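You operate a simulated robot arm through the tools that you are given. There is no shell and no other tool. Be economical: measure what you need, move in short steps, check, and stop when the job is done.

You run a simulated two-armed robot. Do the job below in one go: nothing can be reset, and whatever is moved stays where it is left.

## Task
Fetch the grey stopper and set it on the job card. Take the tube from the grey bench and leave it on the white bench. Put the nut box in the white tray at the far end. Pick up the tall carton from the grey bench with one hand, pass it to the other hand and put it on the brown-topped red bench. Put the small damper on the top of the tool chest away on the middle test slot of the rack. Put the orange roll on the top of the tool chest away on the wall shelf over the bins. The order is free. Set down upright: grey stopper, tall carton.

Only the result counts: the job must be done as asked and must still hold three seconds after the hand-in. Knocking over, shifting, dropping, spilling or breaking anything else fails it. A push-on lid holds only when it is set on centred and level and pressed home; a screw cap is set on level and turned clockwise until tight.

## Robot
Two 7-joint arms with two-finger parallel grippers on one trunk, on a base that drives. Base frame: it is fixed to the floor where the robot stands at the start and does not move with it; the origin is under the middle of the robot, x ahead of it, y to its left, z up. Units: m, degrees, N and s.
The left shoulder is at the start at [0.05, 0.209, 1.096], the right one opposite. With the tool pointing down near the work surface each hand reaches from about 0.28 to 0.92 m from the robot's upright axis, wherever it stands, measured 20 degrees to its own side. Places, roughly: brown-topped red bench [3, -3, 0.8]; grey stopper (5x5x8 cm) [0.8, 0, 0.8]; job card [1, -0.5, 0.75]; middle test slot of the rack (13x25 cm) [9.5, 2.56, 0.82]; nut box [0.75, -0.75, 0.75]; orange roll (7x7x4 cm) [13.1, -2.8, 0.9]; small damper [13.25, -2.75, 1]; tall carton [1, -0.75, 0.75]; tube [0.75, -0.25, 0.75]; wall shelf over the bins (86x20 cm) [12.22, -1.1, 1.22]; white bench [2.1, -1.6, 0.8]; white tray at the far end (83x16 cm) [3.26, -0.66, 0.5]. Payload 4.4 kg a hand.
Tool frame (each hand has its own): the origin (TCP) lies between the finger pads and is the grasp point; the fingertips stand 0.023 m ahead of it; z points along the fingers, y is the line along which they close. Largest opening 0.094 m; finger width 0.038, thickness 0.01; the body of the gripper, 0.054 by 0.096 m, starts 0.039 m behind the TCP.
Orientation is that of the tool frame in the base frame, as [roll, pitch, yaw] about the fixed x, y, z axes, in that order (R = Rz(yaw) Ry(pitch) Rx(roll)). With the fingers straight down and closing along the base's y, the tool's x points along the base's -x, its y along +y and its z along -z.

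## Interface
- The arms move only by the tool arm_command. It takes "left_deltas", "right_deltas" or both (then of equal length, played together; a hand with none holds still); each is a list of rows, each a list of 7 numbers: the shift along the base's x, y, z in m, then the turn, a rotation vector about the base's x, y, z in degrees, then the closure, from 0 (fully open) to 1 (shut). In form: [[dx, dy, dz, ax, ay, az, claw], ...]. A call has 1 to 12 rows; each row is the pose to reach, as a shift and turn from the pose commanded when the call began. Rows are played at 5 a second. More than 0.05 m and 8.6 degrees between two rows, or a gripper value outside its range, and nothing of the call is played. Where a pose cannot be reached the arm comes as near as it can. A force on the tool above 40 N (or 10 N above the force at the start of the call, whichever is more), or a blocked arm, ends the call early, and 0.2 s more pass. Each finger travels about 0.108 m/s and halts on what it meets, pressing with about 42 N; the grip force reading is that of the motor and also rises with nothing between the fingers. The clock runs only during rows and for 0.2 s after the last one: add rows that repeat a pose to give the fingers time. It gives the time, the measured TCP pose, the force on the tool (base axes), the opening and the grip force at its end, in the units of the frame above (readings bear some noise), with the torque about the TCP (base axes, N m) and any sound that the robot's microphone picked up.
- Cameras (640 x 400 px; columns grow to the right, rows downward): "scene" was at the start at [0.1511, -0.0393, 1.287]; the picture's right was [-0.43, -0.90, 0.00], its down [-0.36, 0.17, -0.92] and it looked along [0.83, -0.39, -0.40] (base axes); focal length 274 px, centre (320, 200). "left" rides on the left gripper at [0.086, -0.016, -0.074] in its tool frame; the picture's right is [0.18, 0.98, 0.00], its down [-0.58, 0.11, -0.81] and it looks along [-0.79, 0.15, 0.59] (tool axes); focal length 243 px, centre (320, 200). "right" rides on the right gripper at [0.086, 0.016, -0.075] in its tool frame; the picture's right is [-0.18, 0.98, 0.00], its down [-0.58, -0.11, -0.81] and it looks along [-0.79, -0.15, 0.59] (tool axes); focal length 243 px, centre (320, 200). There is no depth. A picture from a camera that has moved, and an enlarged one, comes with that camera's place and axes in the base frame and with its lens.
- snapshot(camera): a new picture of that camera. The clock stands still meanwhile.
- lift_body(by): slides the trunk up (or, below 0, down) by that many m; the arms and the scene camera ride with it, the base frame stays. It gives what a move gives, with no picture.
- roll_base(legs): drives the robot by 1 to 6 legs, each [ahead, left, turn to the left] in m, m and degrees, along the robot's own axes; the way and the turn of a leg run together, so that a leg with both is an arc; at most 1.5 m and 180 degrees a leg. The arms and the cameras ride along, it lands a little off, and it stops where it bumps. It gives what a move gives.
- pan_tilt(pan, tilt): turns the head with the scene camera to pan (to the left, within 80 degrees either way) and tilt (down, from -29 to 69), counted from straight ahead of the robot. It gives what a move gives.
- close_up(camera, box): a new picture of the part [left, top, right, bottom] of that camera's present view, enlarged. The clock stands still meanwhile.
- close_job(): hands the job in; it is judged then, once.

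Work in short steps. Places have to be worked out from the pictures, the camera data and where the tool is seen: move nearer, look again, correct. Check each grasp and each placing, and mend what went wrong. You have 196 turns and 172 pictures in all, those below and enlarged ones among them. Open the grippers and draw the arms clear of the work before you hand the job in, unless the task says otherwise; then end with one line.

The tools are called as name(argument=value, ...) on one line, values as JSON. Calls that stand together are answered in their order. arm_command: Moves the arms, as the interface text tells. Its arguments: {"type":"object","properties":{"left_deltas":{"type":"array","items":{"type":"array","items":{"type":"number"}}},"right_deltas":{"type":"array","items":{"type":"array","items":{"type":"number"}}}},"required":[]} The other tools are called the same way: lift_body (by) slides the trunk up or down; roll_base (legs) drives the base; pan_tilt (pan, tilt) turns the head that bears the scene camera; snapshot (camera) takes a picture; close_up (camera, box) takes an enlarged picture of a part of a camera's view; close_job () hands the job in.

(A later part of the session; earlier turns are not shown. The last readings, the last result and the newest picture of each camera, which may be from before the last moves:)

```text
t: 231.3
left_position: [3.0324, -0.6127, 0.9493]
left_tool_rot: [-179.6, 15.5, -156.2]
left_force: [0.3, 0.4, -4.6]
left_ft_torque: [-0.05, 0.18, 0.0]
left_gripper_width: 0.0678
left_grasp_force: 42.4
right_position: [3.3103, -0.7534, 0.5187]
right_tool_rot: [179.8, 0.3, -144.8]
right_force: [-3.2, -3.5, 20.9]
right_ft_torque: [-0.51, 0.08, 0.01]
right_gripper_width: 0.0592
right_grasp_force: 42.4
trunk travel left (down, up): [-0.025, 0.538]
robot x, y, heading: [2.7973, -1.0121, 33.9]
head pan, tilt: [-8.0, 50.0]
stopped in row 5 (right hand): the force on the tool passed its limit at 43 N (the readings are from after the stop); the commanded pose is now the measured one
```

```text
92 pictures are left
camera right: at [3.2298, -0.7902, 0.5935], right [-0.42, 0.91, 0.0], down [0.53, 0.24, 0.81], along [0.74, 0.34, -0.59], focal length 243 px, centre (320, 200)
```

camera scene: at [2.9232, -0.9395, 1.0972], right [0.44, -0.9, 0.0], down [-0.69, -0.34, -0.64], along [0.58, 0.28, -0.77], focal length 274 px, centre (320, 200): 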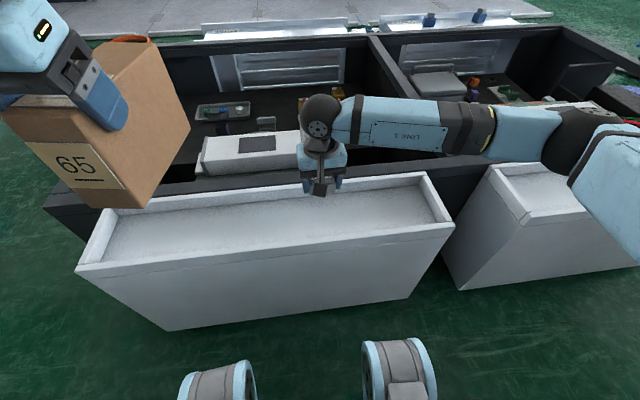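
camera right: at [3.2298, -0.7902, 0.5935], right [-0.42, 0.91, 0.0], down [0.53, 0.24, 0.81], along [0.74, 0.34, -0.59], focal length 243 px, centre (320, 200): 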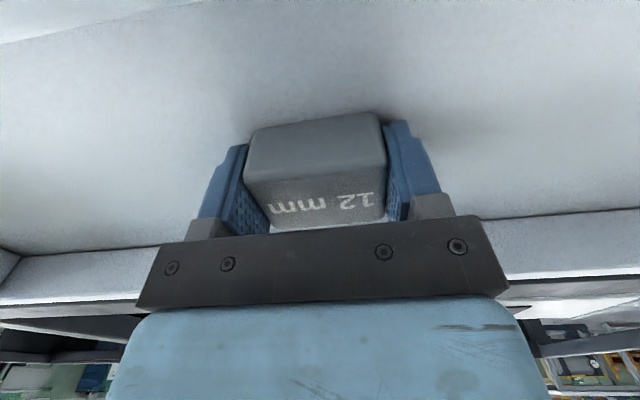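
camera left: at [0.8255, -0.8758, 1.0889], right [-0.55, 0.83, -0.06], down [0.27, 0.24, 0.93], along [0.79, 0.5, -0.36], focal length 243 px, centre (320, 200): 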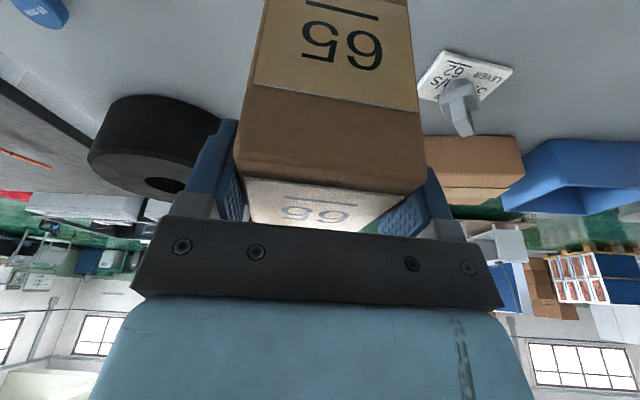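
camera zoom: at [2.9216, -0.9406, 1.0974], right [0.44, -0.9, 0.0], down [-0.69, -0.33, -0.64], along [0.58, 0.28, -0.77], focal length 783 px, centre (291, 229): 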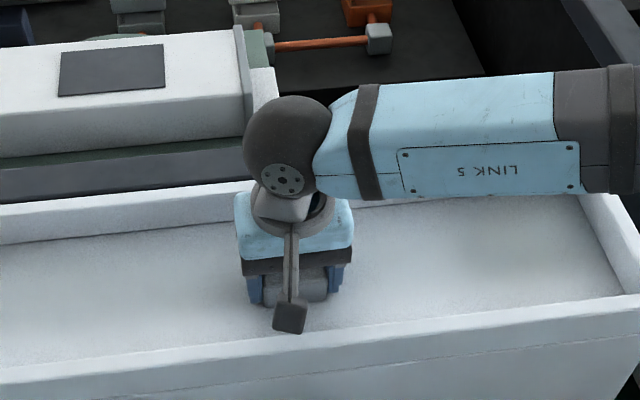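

Contact with the tray floor. I ease up 1 mm, open and lift off.

arm_command(right_deltas=[[0, 0, 0.001, 0, 0, 0, 0.7], [0, 0, 0.001, 0, 0, 0, 0.3], [0, 0, 0.001, 0, 0, 0, 0], [0, 0, 0.03, 0, 0, 0, 0], [0, 0, 0.07, 0, 0, 0, 0], [0, 0, 0.11, 0, 0, 0, 0], [0, 0, 0.15, 0, 0, 0, 0], [0, 0, 0.19, 0, 0, 0, 0], [0, 0, 0.235, 0, 0, 0, 0], [0, 0, 0.28, 0, 0, 0, 0]])

close_up(camera="scene", box=[180, 120, 500, 300])

```text
t: 233.5
left_position: [3.0331, -0.6115, 0.9496]
left_tool_rot: [-179.6, 15.6, -156.0]
left_force: [-0.1, 0.7, -4.5]
left_ft_torque: [-0.11, 0.16, 0.04]
left_gripper_width: 0.0679
left_grasp_force: 41.4
right_position: [3.3097, -0.7529, 0.7962]
right_tool_rot: [180.0, 0.2, -144.8]
right_force: [0.0, 0.2, -0.7]
right_ft_torque: [-0.01, 0.01, -0.04]
right_gripper_width: 0.094
right_grasp_force: 0.0
trunk travel left (down, up): [-0.025, 0.538]
robot x, y, heading: [2.7956, -1.0133, 33.9]
head pan, tilt: [-8.0, 50.0]
```

```text
2.00 times, centred on (340, 210) of scene
camera zoom: at [2.9227, -0.9399, 1.0971], right [0.44, -0.9, 0.0], down [-0.69, -0.33, -0.64], along [0.58, 0.28, -0.77], focal length 548 px, centre (280, 180)
```

zoom: 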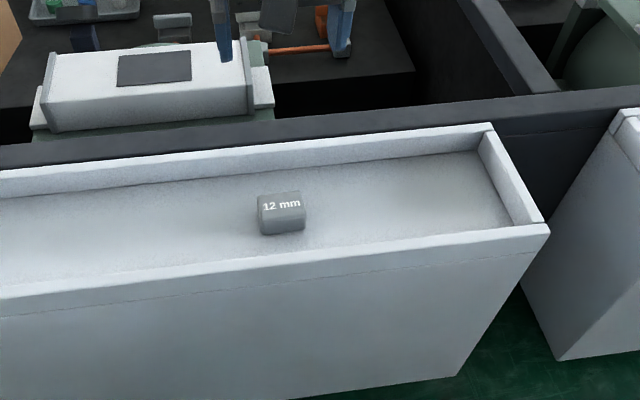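

Nut box sits in the tray. I raise the trunk, tuck the right hand, and drive toward the red bench's far side, turning around to face it.

lift_body(by=0.15)

arm_command(right_deltas=[[-0.02, -0.03, 0.03, 0, 0, 0, 0], [-0.04, -0.07, 0.05, 0, 0, 0, 0], [-0.06, -0.11, 0.08, 0, 0, 0, 0], [-0.08, -0.15, 0.1, 0, 0, 0, 0], [-0.1, -0.19, 0.12, 0, 0, 0, 0], [-0.11, -0.23, 0.12, 0, 0, 0, 0]])

roll_base(legs=[[-0.15, 0, 0], [0, -1.35, 0], [0, 0, -90], [0, 0, -90]])

pan_tilt(pan=0, tilt=40)

snapshot(camera="scene")

```text
t: 235.2
left_position: [3.0333, -0.6108, 1.0988]
left_tool_rot: [-179.8, 15.4, -156.2]
left_force: [-0.7, -0.3, -4.2]
left_ft_torque: [-0.12, 0.26, -0.06]
left_gripper_width: 0.0678
left_grasp_force: 42.7
right_position: [3.3112, -0.7534, 0.9443]
right_tool_rot: [180.0, 0.1, -144.9]
right_force: [-0.6, -0.3, -0.1]
right_ft_torque: [-0.01, 0.04, 0.02]
right_gripper_width: 0.094
right_grasp_force: 0.2
trunk travel left (down, up): [-0.175, 0.388]
robot x, y, heading: [2.8017, -1.0106, 33.8]
head pan, tilt: [-8.0, 50.0]
```

```text
refused: row 3 steps farther than a row can; nothing moved
```

```text
t: 255.9
left_position: [3.1772, -2.6228, 1.0992]
left_tool_rot: [-179.6, 15.5, 23.3]
left_force: [-0.1, 0.3, -4.5]
left_ft_torque: [0.12, -0.23, -0.02]
left_gripper_width: 0.0677
left_grasp_force: 41.8
right_position: [2.9004, -2.4778, 0.9458]
right_tool_rot: [180.0, 0.0, 34.6]
right_force: [-0.6, -0.5, -0.5]
right_ft_torque: [0.0, -0.01, -0.01]
right_gripper_width: 0.0942
right_grasp_force: 0.1
trunk travel left (down, up): [-0.175, 0.388]
robot x, y, heading: [3.4181, -2.2228, -146.7]
head pan, tilt: [-8.0, 50.0]
```

```text
t: 256.6
left_position: [3.177, -2.6216, 1.0992]
left_tool_rot: [-179.7, 15.6, 23.3]
left_force: [-0.2, -0.1, -3.7]
left_ft_torque: [0.09, -0.25, 0.02]
left_gripper_width: 0.0677
left_grasp_force: 42.3
right_position: [2.9005, -2.4781, 0.9459]
right_tool_rot: [180.0, 0.0, 34.6]
right_force: [-0.2, 1.5, -1.1]
right_ft_torque: [0.01, 0.0, 0.01]
right_gripper_width: 0.0941
right_grasp_force: 0.0
trunk travel left (down, up): [-0.175, 0.388]
robot x, y, heading: [3.4161, -2.2215, -146.8]
head pan, tilt: [0.0, 40.0]
```

```text
90 pictures are left
camera scene: at [3.2892, -2.308, 1.2613], right [-0.55, 0.84, 0.0], down [0.54, 0.35, -0.77], along [-0.64, -0.42, -0.64], focal length 274 px, centre (320, 200)
```

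scene: 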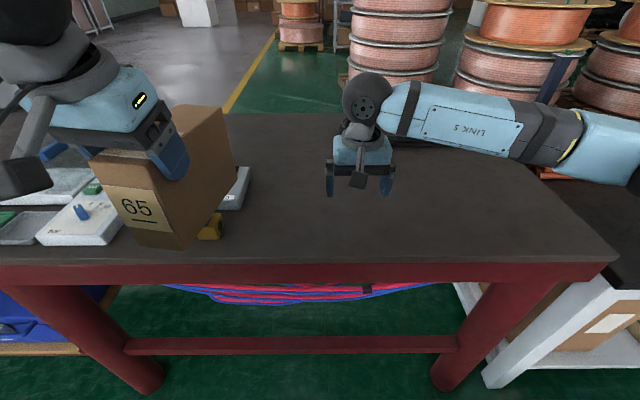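

Facing the red bench now; its middle is free. I first move the right hand aside and turn it (camera side outward), then turn the carton crosswise with the left.

arm_command(right_deltas=[[-0.005, 0.028, 0.018, 0, 0, 8.05, 0], [-0.01, 0.056, 0.036, 0, 0, 16.1, 0], [-0.015, 0.084, 0.054, 0, 0, 24.15, 0], [-0.02, 0.112, 0.072, 0, 0, 32.2, 0], [-0.025, 0.14, 0.09, 0, 0, 40.25, 0], [-0.03, 0.168, 0.108, 0, 0, 48.3, 0], [-0.035, 0.196, 0.126, 0, 0, 56.35, 0], [-0.04, 0.224, 0.144, 0, 0, 64.4, 0], [-0.045, 0.252, 0.162, 0, 0, 72.45, 0], [-0.05, 0.28, 0.18, 0, 0, 80.5, 0], [-0.052, 0.304, 0.2, 0, 0, 88.5, 0]])

arm_command(left_deltas=[[-0.0125, 0.0043, 0, 0, 0, -8, 1], [-0.025, 0.0086, 0, 0, 0, -16, 1], [-0.0375, 0.013, 0, 0, 0, -24, 1], [-0.05, 0.017, 0, 0, 0, -32, 1], [-0.0625, 0.0215, 0, 0, 0, -40, 1], [-0.075, 0.026, 0, 0, 0, -48, 1], [-0.0875, 0.03, 0, 0, 0, -56, 1], [-0.1, 0.0344, 0, 0, 0, -64, 1], [-0.1125, 0.039, 0, 0, 0, -72, 1], [-0.125, 0.043, 0, 0, 0, -80, 1]])

snapshot(camera="scene")

```text
t: 259.0
left_position: [3.1761, -2.622, 1.099]
left_tool_rot: [-179.6, 15.6, 23.3]
left_force: [-0.3, -0.3, -5.0]
left_ft_torque: [0.03, -0.18, 0.03]
left_gripper_width: 0.0678
left_grasp_force: 42.1
right_position: [3.0231, -2.2266, 1.137]
right_tool_rot: [-179.9, 0.2, 122.7]
right_force: [0.2, -0.4, 0.3]
right_ft_torque: [0.03, -0.01, 0.0]
right_gripper_width: 0.0939
right_grasp_force: 0.1
right hand out of reach, approached as far as the arm can: row 8, 9, 10, 11
trunk travel left (down, up): [-0.175, 0.388]
robot x, y, heading: [3.4171, -2.2243, -146.7]
head pan, tilt: [0.0, 40.0]
```

```text
t: 261.2
left_position: [3.0514, -2.5798, 1.0982]
left_tool_rot: [-179.8, 15.4, -56.8]
left_force: [-0.6, -0.1, -3.7]
left_ft_torque: [-0.21, -0.13, 0.01]
left_gripper_width: 0.0677
left_grasp_force: 42.3
right_position: [3.0213, -2.2259, 1.1377]
right_tool_rot: [179.9, 0.3, 122.6]
right_force: [0.0, -1.2, 0.3]
right_ft_torque: [-0.02, 0.0, -0.03]
right_gripper_width: 0.0938
right_grasp_force: 0.1
trunk travel left (down, up): [-0.175, 0.388]
robot x, y, heading: [3.4147, -2.2236, -146.7]
head pan, tilt: [0.0, 40.0]
```

```text
89 pictures are left
camera scene: at [3.2887, -2.3078, 1.2613], right [-0.55, 0.84, 0.0], down [0.54, 0.35, -0.77], along [-0.64, -0.42, -0.64], focal length 274 px, centre (320, 200)
```

scene: 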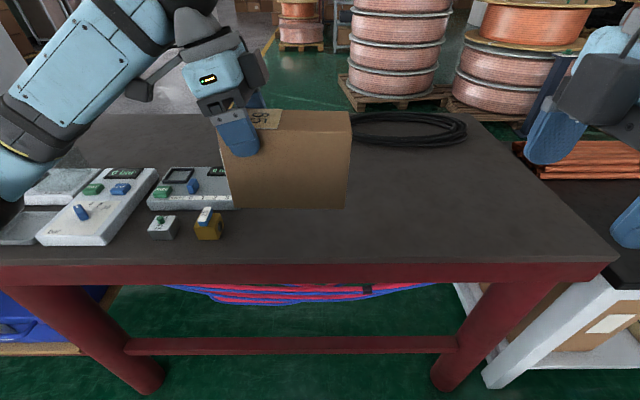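

The carton hangs crosswise above the bench, left hand at its left end. I raise and tilt the right hand, mirrored, and bring it over the carton's right end.

arm_command(right_deltas=[[0, 0, 0.03, -4.35, -2.83, 0, 0], [0, 0, 0.06, -8.7, -5.67, 0, 0], [0, 0, 0.085, -13.06, -8.5, 0, 0], [-0.003, -0.045, 0.085, -13.06, -8.5, 0, 0], [-0.006, -0.09, 0.085, -13.06, -8.5, 0, 0], [-0.009, -0.135, 0.085, -13.06, -8.5, 0, 0], [-0.012, -0.18, 0.085, -13.06, -8.5, 0, 0], [-0.015, -0.22, 0.085, -13.06, -8.5, 0, 0], [-0.018, -0.25, 0.085, -13.06, -8.5, 0, 0]])

snapshot(camera="scene")

snapshot(camera="right")

```text
t: 263.2
left_position: [3.0509, -2.5808, 1.0985]
left_tool_rot: [-179.8, 15.5, -56.7]
left_force: [-0.6, 0.1, -4.1]
left_ft_torque: [-0.19, -0.12, -0.01]
left_gripper_width: 0.0678
left_grasp_force: 42.5
right_position: [3.0409, -2.4542, 1.2213]
right_tool_rot: [179.9, 15.8, 122.7]
right_force: [-0.1, -0.3, 0.5]
right_ft_torque: [0.0, -0.01, 0.0]
right_gripper_width: 0.0939
right_grasp_force: 0.1
right hand out of reach, approached as far as the arm can: row 6, 7, 8, 9
trunk travel left (down, up): [-0.175, 0.388]
robot x, y, heading: [3.4134, -2.227, -146.8]
head pan, tilt: [0.0, 40.0]
```

```text
88 pictures are left
camera scene: at [3.2892, -2.3082, 1.2613], right [-0.55, 0.84, 0.0], down [0.54, 0.35, -0.77], along [-0.64, -0.42, -0.64], focal length 274 px, centre (320, 200)
```

scene: 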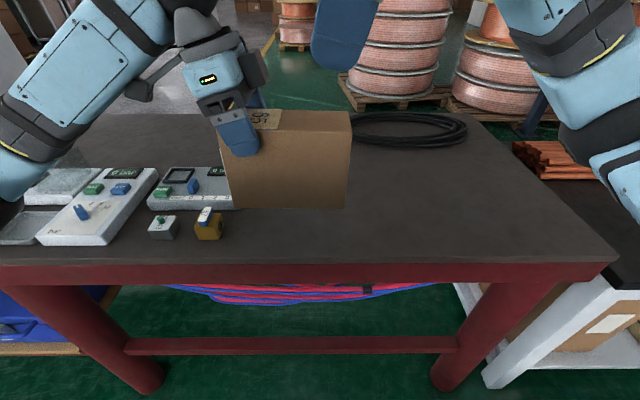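

```text
87 pictures are left
camera right: at [2.9977, -2.3585, 1.2707], right [0.92, 0.38, 0.05], down [0.09, -0.35, 0.93], along [0.37, -0.86, -0.35], focal length 243 px, centre (320, 200)
```

right: 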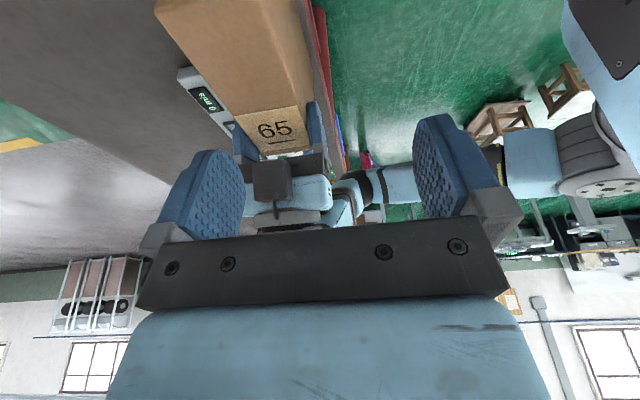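

The right arm falls a little short there. I bring the carton 8 cm nearer and 6 cm lower with the left hand.

arm_command(left_deltas=[[0.022, 0.015, -0.02, 0, 0, 0, 1], [0.045, 0.03, -0.04, 0, 0, 0, 1], [0.067, 0.044, -0.06, 0, 0, 0, 1]])

arm_command(right_deltas=[[0.01, -0.002, -0.005, 0, 0, 0, 0], [0.02, -0.004, -0.01, 0, 0, 0, 0], [0.028, -0.006, -0.03, 0, 0, 0, 0], [0.028, -0.006, -0.06, 0, 0, 0, 0]])

snapshot(camera="right")

snapshot(camera="scene")

```text
t: 264.0
left_position: [3.1205, -2.5352, 1.0392]
left_tool_rot: [-179.6, 15.6, -56.7]
left_force: [-0.2, 1.1, -4.4]
left_ft_torque: [-0.21, -0.11, 0.01]
left_gripper_width: 0.068
left_grasp_force: 42.1
right_position: [3.0408, -2.4539, 1.221]
right_tool_rot: [179.8, 15.8, 122.7]
right_force: [-0.8, 0.5, -0.8]
right_ft_torque: [0.01, -0.02, 0.01]
right_gripper_width: 0.094
right_grasp_force: 0.1
trunk travel left (down, up): [-0.175, 0.388]
robot x, y, heading: [3.4142, -2.2251, -146.6]
head pan, tilt: [0.0, 40.0]
```

```text
t: 265.0
left_position: [3.1189, -2.5352, 1.0384]
left_tool_rot: [-179.6, 15.5, -56.7]
left_force: [-0.8, -0.2, -4.7]
left_ft_torque: [-0.18, -0.12, 0.03]
left_gripper_width: 0.068
left_grasp_force: 41.7
right_position: [3.0685, -2.459, 1.1624]
right_tool_rot: [180.0, 15.8, 123.0]
right_force: [-0.3, -0.3, -0.5]
right_ft_torque: [0.05, -0.04, 0.01]
right_gripper_width: 0.0938
right_grasp_force: 0.1
trunk travel left (down, up): [-0.175, 0.388]
robot x, y, heading: [3.4163, -2.225, -146.8]
head pan, tilt: [0.0, 40.0]
```

```text
86 pictures are left
camera right: at [3.0244, -2.3636, 1.2119], right [0.92, 0.39, 0.05], down [0.09, -0.34, 0.93], along [0.38, -0.85, -0.35], focal length 243 px, centre (320, 200)
```

right: 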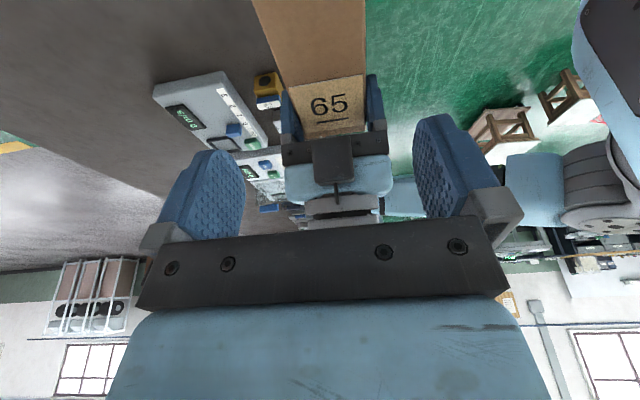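

```text
85 pictures are left
camera scene: at [3.2887, -2.3077, 1.2613], right [-0.55, 0.84, 0.0], down [0.54, 0.35, -0.77], along [-0.64, -0.42, -0.64], focal length 274 px, centre (320, 200)
```

scene: 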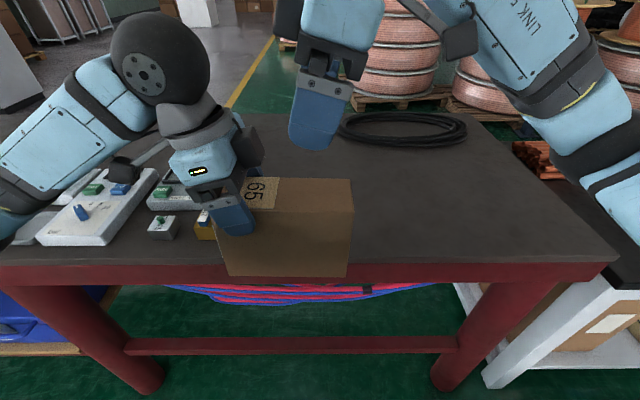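

Aligned within 1° and 2 mm over the carton's right end. I lower the right hand to the grip height.

arm_command(right_deltas=[[0, 0, -0.04, 0, 0, 0, 0], [0, 0, -0.08, 0, 0, 0, 0], [0, 0, -0.105, 0, 0, 0, 0], [0, 0, -0.121, 0, 0, 0, 0]])

close_up(camera="scene", box=[120, 60, 460, 300])

```text
t: 266.0
left_position: [3.1189, -2.5367, 1.0399]
left_tool_rot: [-179.7, 15.5, -56.6]
left_force: [0.0, 0.2, -4.8]
left_ft_torque: [-0.19, -0.09, 0.04]
left_gripper_width: 0.0677
left_grasp_force: 42.5
right_position: [3.0704, -2.4602, 1.0418]
right_tool_rot: [-179.9, 15.8, 123.1]
right_force: [0.1, 0.0, -0.5]
right_ft_torque: [0.01, -0.01, 0.01]
right_gripper_width: 0.0938
right_grasp_force: 0.1
trunk travel left (down, up): [-0.175, 0.388]
robot x, y, heading: [3.4193, -2.224, -146.8]
head pan, tilt: [0.0, 40.0]
```

```text
1.67 times, centred on (290, 180) of scene
camera zoom: at [3.2892, -2.3078, 1.2614], right [-0.55, 0.84, 0.0], down [0.54, 0.35, -0.77], along [-0.64, -0.42, -0.64], focal length 457 px, centre (370, 233)
```

zoom: 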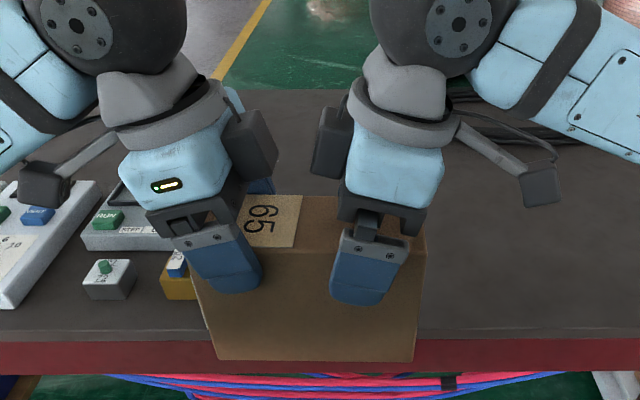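

Good: both hands fit side by side. I close the right gripper, then open the left.

arm_command(right_deltas=[[0, 0, 0, 0, 0, 0, 0.5], [0, 0, 0, 0, 0, 0, 1], [0, 0, 0, 0, 0, 0, 1], [0, 0, 0, 0, 0, 0, 1]])

```text
t: 267.0
left_position: [3.1191, -2.5349, 1.0397]
left_tool_rot: [-179.8, 15.6, -56.7]
left_force: [-1.0, 2.1, -0.6]
left_ft_torque: [0.22, -0.13, -0.21]
left_gripper_width: 0.0675
left_grasp_force: 42.3
right_position: [3.0697, -2.4599, 1.0418]
right_tool_rot: [-180.0, 15.7, 123.1]
right_force: [1.8, -0.2, 0.3]
right_ft_torque: [-0.09, 0.19, 0.26]
right_gripper_width: 0.0679
right_grasp_force: 42.1
trunk travel left (down, up): [-0.175, 0.388]
robot x, y, heading: [3.4158, -2.2242, -146.6]
head pan, tilt: [0.0, 40.0]
```

Both grip at 68 mm. I open the left, lift it off and pull it away to the left.

arm_command(left_deltas=[[0, 0, 0, 0, 0, 0, 0.6], [0, 0, 0, 0, 0, 0, 0], [0, 0, 0, 0, 0, 0, 0], [0.005, -0.008, 0.03, 0, 0, 0, 0], [0.01, -0.015, 0.07, 0, 0, 0, 0], [0.02, -0.03, 0.11, 0, 0, 0, 0], [0.04, -0.06, 0.13, 0, 0, 0, 0], [0.06, -0.1, 0.14, 0, 0, 0, 0], [0.07, -0.14, 0.14, 0, 0, 0, 0]])

snapshot(camera="scene")

```text
t: 269.0
left_position: [3.1893, -2.676, 1.1792]
left_tool_rot: [-179.7, 15.6, -56.7]
left_force: [0.1, 0.1, 0.9]
left_ft_torque: [0.02, 0.01, 0.04]
left_gripper_width: 0.094
left_grasp_force: 0.2
right_position: [3.0694, -2.4598, 1.0411]
right_tool_rot: [180.0, 15.6, 123.2]
right_force: [0.0, 0.1, 0.3]
right_ft_torque: [0.17, 0.08, -0.02]
right_gripper_width: 0.0679
right_grasp_force: 42.2
trunk travel left (down, up): [-0.175, 0.388]
robot x, y, heading: [3.4177, -2.2236, -146.7]
head pan, tilt: [0.0, 40.0]
```

```text
83 pictures are left
camera scene: at [3.29, -2.3086, 1.2614], right [-0.55, 0.84, 0.0], down [0.54, 0.35, -0.77], along [-0.64, -0.42, -0.64], focal length 274 px, centre (320, 200)
```

scene: 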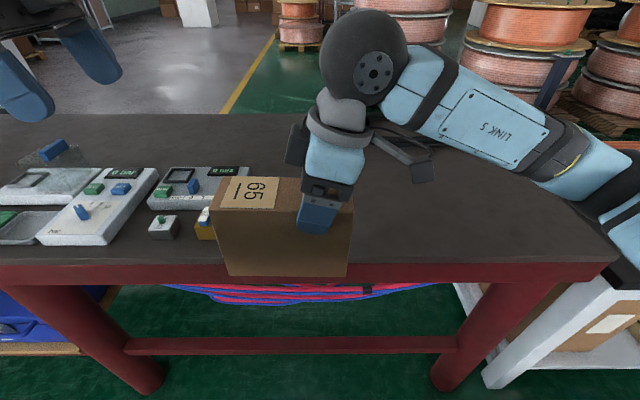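

Handover done. I drive ahead 0.12 m so that the carton can go well inside the bench edge.

roll_base(legs=[[0.12, 0, 0]])

arm_command(right_deltas=[[-0.01, 0.01, -0.02, 0, 0, 0, 1], [-0.03, 0.015, -0.04, 0, 0, 0, 1], [-0.05, 0.02, -0.05, 0, 0, 0, 1], [-0.065, 0.02, -0.06, 0, 0, 0, 1], [-0.08, 0.015, -0.065, 0, 0, 0, 1]])

snapshot(camera="scene")

```text
t: 270.2
left_position: [3.0873, -2.7418, 1.1792]
left_tool_rot: [-179.6, 15.6, -56.7]
left_force: [0.1, 0.3, -0.4]
left_ft_torque: [0.01, -0.01, -0.03]
left_gripper_width: 0.0939
left_grasp_force: 0.1
right_position: [2.9694, -2.5255, 1.0416]
right_tool_rot: [179.9, 15.6, 123.0]
right_force: [-0.1, -0.3, -4.7]
right_ft_torque: [0.18, 0.08, -0.02]
right_gripper_width: 0.068
right_grasp_force: 42.3
trunk travel left (down, up): [-0.175, 0.388]
robot x, y, heading: [3.3125, -2.2895, -146.8]
head pan, tilt: [0.0, 40.0]
```

```text
t: 271.4
left_position: [3.0882, -2.7414, 1.1794]
left_tool_rot: [-179.7, 15.6, -56.7]
left_force: [0.8, 1.1, -0.2]
left_ft_torque: [-0.02, 0.0, 0.01]
left_gripper_width: 0.094
left_grasp_force: 0.2
right_position: [2.969, -2.5252, 1.0408]
right_tool_rot: [180.0, 15.8, 123.0]
right_force: [0.2, 0.4, -4.2]
right_ft_torque: [0.09, 0.11, 0.01]
right_gripper_width: 0.0679
right_grasp_force: 41.9
right hand out of reach, approached as far as the arm can: row 1, 2, 3, 4, 5
trunk travel left (down, up): [-0.175, 0.388]
robot x, y, heading: [3.3149, -2.2925, -146.9]
head pan, tilt: [0.0, 40.0]
```

```text
82 pictures are left
camera scene: at [3.1893, -2.3735, 1.2613], right [-0.55, 0.84, 0.0], down [0.54, 0.35, -0.77], along [-0.64, -0.42, -0.64], focal length 274 px, centre (320, 200)
```

scene: 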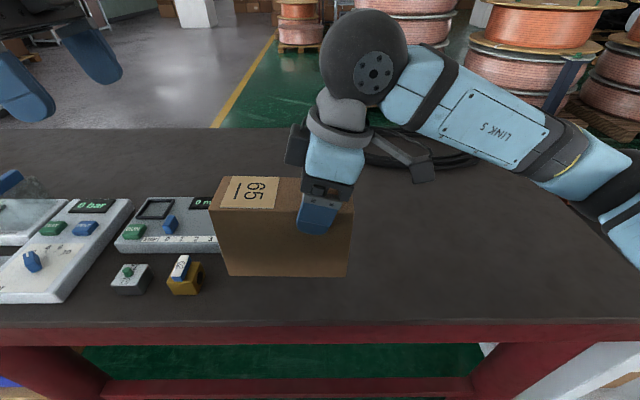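

The right arm is at its limit in this crosswise pose. I turn it back by 88° to a natural pose; the carton then points away from the robot.

arm_command(right_deltas=[[0, 0, 0, 0, 0, -8, 1], [0, 0, 0, 0, 0, -16, 1], [0, 0, 0, 0, 0, -24, 1], [0, 0, 0, 0, 0, -32, 1], [0, 0, 0, 0, 0, -40, 1], [0, 0, 0, 0, 0, -48, 1], [0, 0, 0, 0, 0, -56, 1], [0, 0, 0, 0, 0, -64, 1], [0, 0, 0, 0, 0, -72, 1], [0, 0, 0, 0, 0, -80, 1], [0, 0, 0, 0, 0, -88, 1]])

snapshot(camera="scene")

```text
t: 273.8
left_position: [3.0873, -2.7422, 1.1802]
left_tool_rot: [-179.7, 15.6, -56.7]
left_force: [0.2, -0.4, 0.5]
left_ft_torque: [0.0, 0.0, 0.04]
left_gripper_width: 0.0942
left_grasp_force: 0.2
right_position: [2.9691, -2.5258, 1.0416]
right_tool_rot: [-180.0, 15.7, 34.9]
right_force: [0.2, -1.6, -4.6]
right_ft_torque: [0.1, -0.16, 0.02]
right_gripper_width: 0.0678
right_grasp_force: 41.9
trunk travel left (down, up): [-0.175, 0.388]
robot x, y, heading: [3.318, -2.2882, -146.9]
head pan, tilt: [0.0, 40.0]
```

```text
81 pictures are left
camera scene: at [3.1894, -2.3737, 1.2613], right [-0.55, 0.84, 0.0], down [0.54, 0.35, -0.77], along [-0.64, -0.42, -0.64], focal length 274 px, centre (320, 200)
```

scene: 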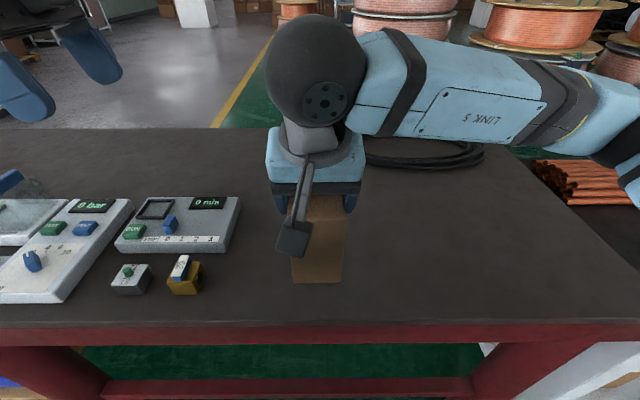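

Now there is reach. I move it 15 cm forward, 6 cm right and down to z 0.96.

arm_command(right_deltas=[[-0.04, -0.008, 0, 0, 0, 0, 1], [-0.08, -0.016, 0, 0, 0, 0, 1], [-0.12, -0.024, -0.01, 0, 0, 0, 1], [-0.158, -0.032, -0.02, 0, 0, 0, 1], [-0.158, -0.032, -0.055, 0, 0, 0, 1], [-0.158, -0.032, -0.08, 0, 0, 0, 1]])

close_up(camera="scene", box=[200, 80, 480, 300])

```text
t: 275.3
left_position: [3.0878, -2.7414, 1.1803]
left_tool_rot: [-179.7, 15.5, -56.7]
left_force: [-0.2, -0.4, -0.1]
left_ft_torque: [0.02, -0.01, 0.01]
left_gripper_width: 0.094
left_grasp_force: 0.1
right_position: [2.8107, -2.5553, 0.9748]
right_tool_rot: [179.8, 16.4, 35.0]
right_force: [5.1, 5.6, 15.1]
right_ft_torque: [1.85, -1.24, -0.25]
right_gripper_width: 0.0677
right_grasp_force: 41.7
trunk travel left (down, up): [-0.175, 0.388]
robot x, y, heading: [3.3171, -2.2901, -146.6]
head pan, tilt: [0.0, 40.0]
stopped in row 6 (right hand): the force on the tool passed its limit at 52 N (the readings are from after the stop); the commanded pose is now the measured one
```

```text
1.82 times, centred on (340, 190) of scene
camera zoom: at [3.1898, -2.373, 1.2617], right [-0.55, 0.84, 0.0], down [0.54, 0.35, -0.77], along [-0.64, -0.42, -0.64], focal length 498 px, centre (284, 218)
```

zoom: 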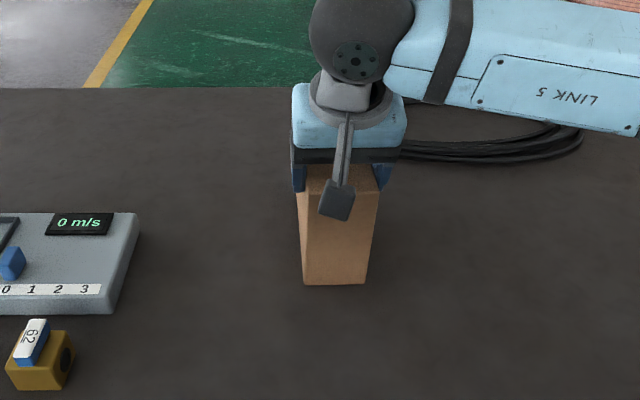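

Contact already at z 0.975 (bench top ≈0.854). I ease up 2 mm to take off the load and check the reading and level.

arm_command(right_deltas=[[0, 0, 0.003, 0, 0, 0, 1], [0, 0, 0.003, 0, 0, 0, 1]])

snapshot(camera="right")

```text
t: 275.9
left_position: [3.0881, -2.7415, 1.18]
left_tool_rot: [-179.7, 15.5, -56.6]
left_force: [-0.4, -0.6, 0.1]
left_ft_torque: [0.0, 0.02, 0.0]
left_gripper_width: 0.0941
left_grasp_force: 0.0
right_position: [2.8103, -2.5563, 0.9757]
right_tool_rot: [179.8, 16.4, 34.9]
right_force: [-0.5, -0.1, -4.4]
right_ft_torque: [0.08, -0.13, 0.01]
right_gripper_width: 0.0678
right_grasp_force: 41.6
trunk travel left (down, up): [-0.175, 0.388]
robot x, y, heading: [3.3221, -2.2885, -146.7]
head pan, tilt: [0.0, 40.0]
```

```text
79 pictures are left
camera right: at [2.9035, -2.5103, 1.0238], right [0.42, -0.91, 0.06], down [-0.34, -0.1, 0.94], along [-0.84, -0.41, -0.35], focal length 243 px, centre (320, 200)
```

right: 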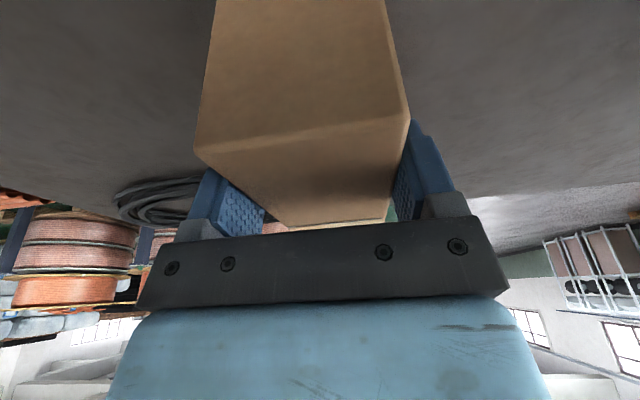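

The carton hangs free again, practically touching. I lower 2 mm, release, and lift off along the fingers.

arm_command(right_deltas=[[0, 0, -0.001, 0, 0, 0, 1], [0, 0, -0.002, 0, 0, 0, 1], [0, 0, -0.002, 0, 0, 0, 0.7], [0, 0, -0.002, 0, 0, 0, 0.3], [0, 0, -0.002, 0, 0, 0, 0], [0, 0, -0.002, 0, 0, 0, 0], [0.003, 0.002, 0.03, 0, 0, 0, 0], [0.008, 0.005, 0.07, 0, 0, 0, 0], [0.02, 0.012, 0.11, 0, 0, 0, 0], [0.04, 0.024, 0.15, 0, 0, 0, 0], [0.06, 0.036, 0.18, 0, 0, 0, 0]])

snapshot(camera="scene")

```text
t: 278.3
left_position: [3.0888, -2.7406, 1.1798]
left_tool_rot: [-179.8, 15.6, -56.7]
left_force: [0.4, -1.0, 0.3]
left_ft_torque: [0.03, 0.03, 0.01]
left_gripper_width: 0.0938
left_grasp_force: 0.0
right_position: [2.8707, -2.5215, 1.1568]
right_tool_rot: [179.8, 16.4, 34.9]
right_force: [-0.8, -0.4, 0.5]
right_ft_torque: [0.01, 0.03, 0.0]
right_gripper_width: 0.0942
right_grasp_force: 0.1
trunk travel left (down, up): [-0.175, 0.388]
robot x, y, heading: [3.3113, -2.2894, -146.6]
head pan, tilt: [0.0, 40.0]
```

```text
78 pictures are left
camera scene: at [3.1899, -2.3732, 1.2614], right [-0.55, 0.84, 0.0], down [0.54, 0.35, -0.77], along [-0.64, -0.42, -0.64], focal length 274 px, centre (320, 200)
```

scene: 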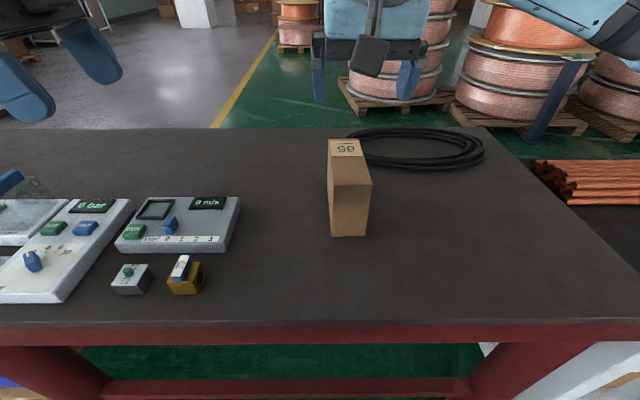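

The carton stands upright on the red bench. I straighten both hands (undo tilts, left yaw back).

arm_command(left_deltas=[[0, 0, 0, -6.5, -4.28, 0, 0], [0, 0, 0, -13.04, -8.56, 0, 0]], right_deltas=[[0.02, 0.012, 0, 4.7, -6.7, 0, 0], [0.04, 0.024, 0, 9.4, -13.4, 0, 0]])

arm_command(left_deltas=[[0, 0, 0, 0, 0, 8.2, 0], [0, 0, 0, 0, 0, 16.4, 0], [0, 0, 0, 0, 0, 24.6, 0], [0, 0, 0, 0, 0, 32.8, 0], [0, 0, 0, 0, 0, 41, 0], [0, 0, 0, 0, 0, 49.2, 0], [0, 0, 0, 0, 0, 57.4, 0], [0, 0, 0, 0, 0, 65.6, 0], [0, 0, 0, 0, 0, 73.8, 0], [0, 0, 0, 0, 0, 82, 0], [0, 0, 0, 0, 0, 90, 0]])

roll_base(legs=[[-0.15, 0, 0], [0, 0, 90], [0, 0, 60]])

pan_tilt(pan=0, tilt=15)

snapshot(camera="scene")

```text
t: 278.9
left_position: [3.0877, -2.7403, 1.18]
left_tool_rot: [-179.6, -0.2, -56.8]
left_force: [-0.1, 0.2, 0.2]
left_ft_torque: [0.01, -0.01, -0.02]
left_gripper_width: 0.0942
left_grasp_force: 0.0
right_position: [2.9091, -2.4963, 1.1559]
right_tool_rot: [179.8, 0.0, 35.0]
right_force: [0.4, -0.3, -0.4]
right_ft_torque: [-0.03, -0.04, 0.02]
right_gripper_width: 0.0939
right_grasp_force: 0.1
trunk travel left (down, up): [-0.175, 0.388]
robot x, y, heading: [3.3163, -2.2899, -146.8]
head pan, tilt: [0.0, 40.0]
```

```text
t: 281.3
left_position: [3.088, -2.7408, 1.1796]
left_tool_rot: [-179.6, 0.0, 33.4]
left_force: [-0.6, 0.3, -0.5]
left_ft_torque: [0.05, 0.01, -0.03]
left_gripper_width: 0.0941
left_grasp_force: 0.0
right_position: [2.9094, -2.4984, 1.1555]
right_tool_rot: [179.8, 0.0, 35.0]
right_force: [-0.6, -0.2, -0.1]
right_ft_torque: [0.02, 0.03, -0.01]
right_gripper_width: 0.0939
right_grasp_force: 0.0
trunk travel left (down, up): [-0.175, 0.388]
robot x, y, heading: [3.318, -2.2903, -146.6]
head pan, tilt: [0.0, 40.0]
```

```text
t: 289.1
left_position: [3.8667, -1.9342, 1.1792]
left_tool_rot: [-179.8, 0.0, -177.1]
left_force: [-0.4, -0.6, -0.2]
left_ft_torque: [0.03, 0.04, -0.02]
left_gripper_width: 0.094
left_grasp_force: 0.0
right_position: [3.8974, -2.2339, 1.1554]
right_tool_rot: [179.8, 0.0, -175.3]
right_force: [-0.4, 0.0, -0.4]
right_ft_torque: [-0.01, 0.0, -0.03]
right_gripper_width: 0.0942
right_grasp_force: 0.0
trunk travel left (down, up): [-0.175, 0.388]
robot x, y, heading: [3.4415, -2.2064, 2.9]
head pan, tilt: [0.0, 40.0]
```

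```text
t: 290.0
left_position: [3.8656, -1.9341, 1.1795]
left_tool_rot: [-179.6, 0.0, -177.0]
left_force: [0.0, -0.7, 0.0]
left_ft_torque: [0.0, 0.02, 0.01]
left_gripper_width: 0.0938
left_grasp_force: 0.0
right_position: [3.8985, -2.2343, 1.1552]
right_tool_rot: [179.8, 0.0, -175.2]
right_force: [-0.1, -0.4, -0.1]
right_ft_torque: [0.01, 0.01, -0.01]
right_gripper_width: 0.094
right_grasp_force: 0.0
trunk travel left (down, up): [-0.175, 0.388]
robot x, y, heading: [3.4399, -2.209, 3.3]
head pan, tilt: [0.0, 15.0]
```

```text
77 pictures are left
camera scene: at [3.6024, -2.199, 1.3009], right [0.05, -1.0, 0.0], down [-0.26, -0.01, -0.97], along [0.96, 0.05, -0.26], focal length 274 px, centre (320, 200)
```

scene: 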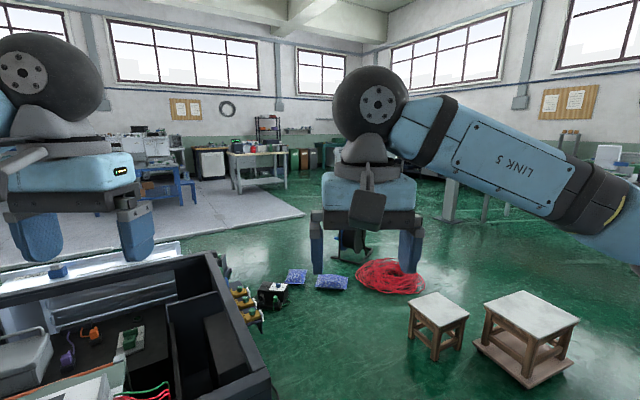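

Direct way is blocked by stools and clutter, so I return through the known lane: turn back to heading 34° and slide right 1.45 m, then check position.

roll_base(legs=[[0, 0, 30.5], [0, -1.4, 0]])

```text
t: 303.9
left_position: [4.4446, -2.9085, 1.1791]
left_tool_rot: [-179.7, -0.1, -145.7]
left_force: [-0.1, 0.3, -0.3]
left_ft_torque: [-0.02, -0.04, -0.01]
left_gripper_width: 0.0939
left_grasp_force: 0.1
right_position: [4.6277, -3.1488, 1.1556]
right_tool_rot: [179.9, 0.0, -144.0]
right_force: [-0.2, 0.0, 0.1]
right_ft_torque: [0.04, 0.01, 0.0]
right_gripper_width: 0.094
right_grasp_force: 0.1
trunk travel left (down, up): [-0.175, 0.388]
robot x, y, heading: [4.223, -3.3655, 34.1]
head pan, tilt: [0.0, 15.0]
```

At s≈1.646, ℓ≈5.14. I go ahead 0.08 m and slide right 1.4 m through the lane.

roll_base(legs=[[0.08, 0, 0], [0, -0.7, 0], [0, -0.75, 0]])

pan_tilt(pan=-15, tilt=15)

snapshot(camera="scene")

```text
t: 317.7
left_position: [5.3268, -4.0647, 1.1804]
left_tool_rot: [-179.7, -0.1, -146.0]
left_force: [-0.3, -0.5, 1.0]
left_ft_torque: [0.02, -0.02, -0.01]
left_gripper_width: 0.0939
left_grasp_force: 0.0
right_position: [5.5087, -4.3055, 1.1563]
right_tool_rot: [179.7, 0.1, -144.3]
right_force: [-0.3, 0.0, -0.2]
right_ft_torque: [-0.03, 0.0, -0.03]
right_gripper_width: 0.0938
right_grasp_force: 0.1
trunk travel left (down, up): [-0.175, 0.388]
robot x, y, heading: [5.1046, -4.5176, 33.8]
head pan, tilt: [0.0, 15.0]
```

```text
t: 318.5
left_position: [5.3266, -4.065, 1.1789]
left_tool_rot: [-179.7, -0.1, -146.1]
left_force: [-0.7, -0.4, -0.4]
left_ft_torque: [-0.02, -0.04, -0.02]
left_gripper_width: 0.0941
left_grasp_force: 0.0
right_position: [5.508, -4.3067, 1.1556]
right_tool_rot: [179.9, 0.1, -144.4]
right_force: [-0.8, -0.6, 0.3]
right_ft_torque: [0.01, 0.02, -0.02]
right_gripper_width: 0.0939
right_grasp_force: 0.1
trunk travel left (down, up): [-0.175, 0.388]
robot x, y, heading: [5.1072, -4.5208, 33.8]
head pan, tilt: [-15.0, 15.0]
```

```text
76 pictures are left
camera scene: at [5.2483, -4.4493, 1.3009], right [0.33, -0.95, 0.0], down [-0.24, -0.08, -0.97], along [0.91, 0.31, -0.26], focal length 274 px, centre (320, 200)
```

scene: 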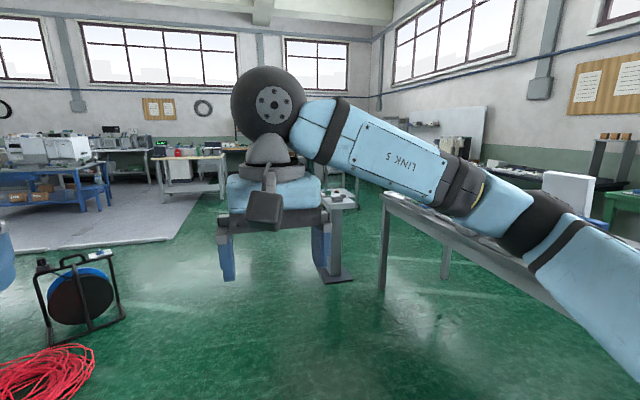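

Straight ahead passes midway between the cable reel and the pedestal. I drive 2.9 m ahead, then look around.

roll_base(legs=[[1.45, 0, 0], [1.45, 0, 0]])

pan_tilt(pan=-35, tilt=12)

snapshot(camera="scene")

pan_tilt(pan=15, tilt=12)

snapshot(camera="scene")

```text
t: 332.6
left_position: [7.753, -2.4441, 1.1802]
left_tool_rot: [-179.7, -0.2, -146.5]
left_force: [0.4, 0.0, 1.1]
left_ft_torque: [0.03, -0.02, -0.01]
left_gripper_width: 0.094
left_grasp_force: 0.1
right_position: [7.9321, -2.6875, 1.1541]
right_tool_rot: [179.7, 0.1, -144.8]
right_force: [0.5, -0.7, 0.0]
right_ft_torque: [0.0, -0.01, -0.01]
right_gripper_width: 0.0939
right_grasp_force: 0.0
trunk travel left (down, up): [-0.175, 0.388]
robot x, y, heading: [7.5253, -2.8971, 33.7]
head pan, tilt: [-15.0, 15.0]
```

```text
t: 333.4
left_position: [7.7528, -2.4442, 1.1788]
left_tool_rot: [-179.7, -0.1, -146.5]
left_force: [-0.5, 0.5, 0.0]
left_ft_torque: [0.0, 0.02, -0.02]
left_gripper_width: 0.0944
left_grasp_force: 0.0
right_position: [7.9317, -2.6874, 1.1574]
right_tool_rot: [179.8, 0.1, -144.8]
right_force: [1.1, -0.2, 0.6]
right_ft_torque: [0.04, -0.01, -0.01]
right_gripper_width: 0.094
right_grasp_force: 0.0
trunk travel left (down, up): [-0.175, 0.388]
robot x, y, heading: [7.526, -2.894, 33.6]
head pan, tilt: [-35.0, 12.0]
```

```text
75 pictures are left
camera scene: at [7.6754, -2.8613, 1.3058], right [-0.02, -1.0, 0.0], down [-0.21, 0.01, -0.98], along [0.98, -0.02, -0.21], focal length 274 px, centre (320, 200)
```

scene: 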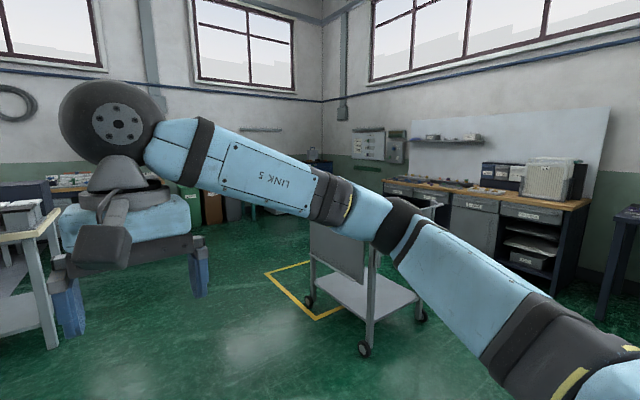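

```text
t: 334.6
left_position: [7.753, -2.4445, 1.1792]
left_tool_rot: [-179.6, -0.1, -146.5]
left_force: [0.0, 0.3, 0.5]
left_ft_torque: [-0.01, 0.0, -0.02]
left_gripper_width: 0.0938
left_grasp_force: 0.0
right_position: [7.9316, -2.6879, 1.1553]
right_tool_rot: [179.7, 0.0, -144.8]
right_force: [0.9, 0.5, 0.1]
right_ft_torque: [0.01, 0.0, 0.01]
right_gripper_width: 0.094
right_grasp_force: 0.0
trunk travel left (down, up): [-0.175, 0.388]
robot x, y, heading: [7.5235, -2.8988, 33.5]
head pan, tilt: [15.0, 12.0]
```

```text
74 pictures are left
camera scene: at [7.6439, -2.7892, 1.3058], right [0.75, -0.66, 0.0], down [-0.14, -0.16, -0.98], along [0.65, 0.73, -0.21], focal length 274 px, centre (320, 200)
```

scene: 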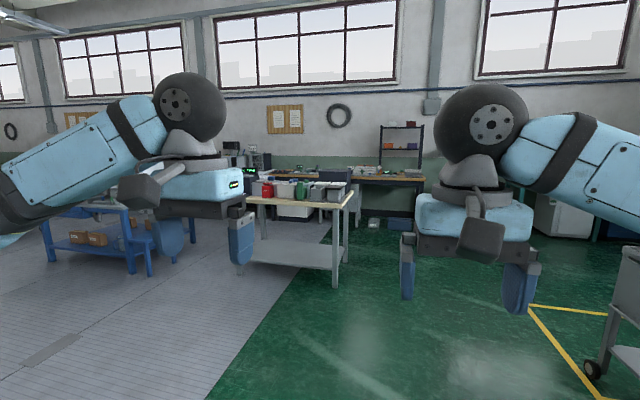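

The route to the corner passes between the table (y≥-1.1) and the trolley (y≤-2.8). I turn to face +x and go to about (10.6, -2.0).

roll_base(legs=[[0, 0, -33.5], [0.9, 0.45, 0], [0.9, 0.45, 0], [1.2, 0, 0]])

pan_tilt(pan=-30, tilt=15)

snapshot(camera="scene")

pan_tilt(pan=25, tilt=15)

snapshot(camera="scene")

```text
t: 351.9
left_position: [10.977, -1.7613, 1.1799]
left_tool_rot: [-179.7, -0.1, 179.6]
left_force: [0.1, -0.7, 0.2]
left_ft_torque: [-0.03, -0.02, 0.02]
left_gripper_width: 0.094
left_grasp_force: 0.0
right_position: [10.9897, -2.0626, 1.1572]
right_tool_rot: [179.9, 0.0, -178.6]
right_force: [-0.4, -0.4, 0.6]
right_ft_torque: [-0.01, 0.01, 0.05]
right_gripper_width: 0.0939
right_grasp_force: 0.0
trunk travel left (down, up): [-0.175, 0.388]
robot x, y, heading: [10.5358, -2.0058, -0.4]
head pan, tilt: [15.0, 12.0]
```

```text
t: 353.1
left_position: [10.9766, -1.7596, 1.1794]
left_tool_rot: [-179.8, 0.0, 179.7]
left_force: [-0.8, -1.0, 0.2]
left_ft_torque: [0.02, 0.0, 0.0]
left_gripper_width: 0.094
left_grasp_force: 0.1
right_position: [10.9898, -2.0619, 1.1567]
right_tool_rot: [179.8, -0.1, -178.6]
right_force: [-0.7, 0.4, 0.5]
right_ft_torque: [0.0, 0.0, -0.02]
right_gripper_width: 0.0941
right_grasp_force: 0.1
trunk travel left (down, up): [-0.175, 0.388]
robot x, y, heading: [10.5365, -2.0108, -0.5]
head pan, tilt: [-30.0, 15.0]
```

```text
73 pictures are left
camera scene: at [10.6848, -2.0564, 1.3009], right [-0.5, -0.86, 0.0], down [-0.22, 0.13, -0.97], along [0.83, -0.49, -0.26], focal length 274 px, centre (320, 200)
```

scene: 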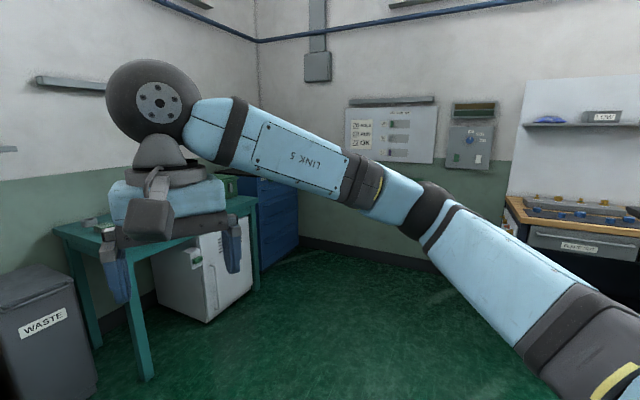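

```text
t: 354.3
left_position: [10.9761, -1.7597, 1.1795]
left_tool_rot: [-179.7, 0.0, 179.6]
left_force: [-0.9, -0.3, 0.3]
left_ft_torque: [0.03, 0.01, 0.01]
left_gripper_width: 0.0938
left_grasp_force: 0.0
right_position: [10.9887, -2.0634, 1.1559]
right_tool_rot: [179.8, 0.0, -178.7]
right_force: [-0.4, 0.5, -0.1]
right_ft_torque: [0.0, -0.04, -0.03]
right_gripper_width: 0.0939
right_grasp_force: 0.2
trunk travel left (down, up): [-0.175, 0.388]
robot x, y, heading: [10.5382, -2.0048, -0.4]
head pan, tilt: [25.0, 15.0]
```

```text
72 pictures are left
camera scene: at [10.6891, -1.9704, 1.3009], right [0.42, -0.91, 0.0], down [-0.24, -0.11, -0.97], along [0.88, 0.4, -0.26], focal length 274 px, centre (320, 200)
```

scene: 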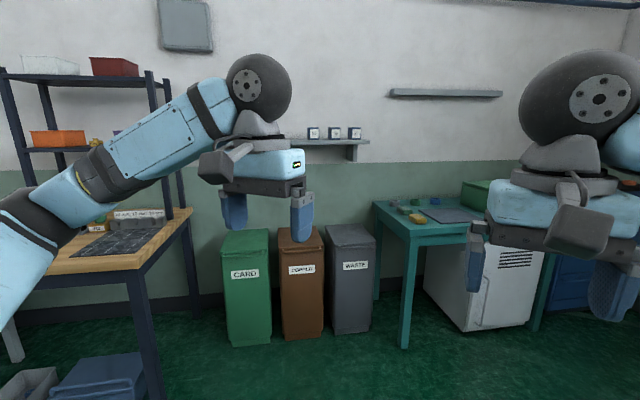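

The wall shelf (with three small boxes) is over the bins; the blue chest stands right of the green table. I move to about (11.8, -3.0) to see the chest top.

roll_base(legs=[[0.6, -0.45, 0], [0.6, -0.45, 0]])

pan_tilt(pan=8, tilt=25)

snapshot(camera="scene")

```text
t: 362.9
left_position: [12.1644, -2.6751, 1.1801]
left_tool_rot: [-179.7, 0.0, 179.4]
left_force: [1.1, -0.1, 0.2]
left_ft_torque: [0.01, 0.03, 0.03]
left_gripper_width: 0.0938
left_grasp_force: 0.1
right_position: [12.1767, -2.9762, 1.1558]
right_tool_rot: [179.8, 0.1, -178.9]
right_force: [0.6, -0.3, -0.3]
right_ft_torque: [-0.01, -0.01, 0.0]
right_gripper_width: 0.0937
right_grasp_force: 0.0
trunk travel left (down, up): [-0.175, 0.388]
robot x, y, heading: [11.723, -2.9212, -0.7]
head pan, tilt: [25.0, 15.0]
```

```text
t: 363.7
left_position: [12.1642, -2.6743, 1.1796]
left_tool_rot: [-179.7, 0.1, 179.3]
left_force: [-0.1, -0.1, -0.2]
left_ft_torque: [0.0, -0.06, 0.0]
left_gripper_width: 0.0941
left_grasp_force: 0.0
right_position: [12.1749, -2.9752, 1.1555]
right_tool_rot: [179.8, -0.1, -178.8]
right_force: [0.0, 0.2, -0.2]
right_ft_torque: [-0.03, -0.04, 0.01]
right_gripper_width: 0.0938
right_grasp_force: 0.1
trunk travel left (down, up): [-0.175, 0.388]
robot x, y, heading: [11.7201, -2.9227, -0.4]
head pan, tilt: [8.0, 25.0]
```

```text
71 pictures are left
camera scene: at [11.8814, -2.9094, 1.2847], right [0.13, -0.99, 0.0], down [-0.42, -0.05, -0.91], along [0.9, 0.12, -0.42], focal length 274 px, centre (320, 200)
```

scene: 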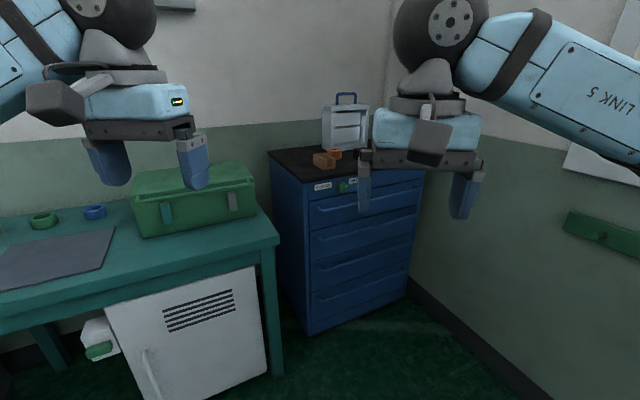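

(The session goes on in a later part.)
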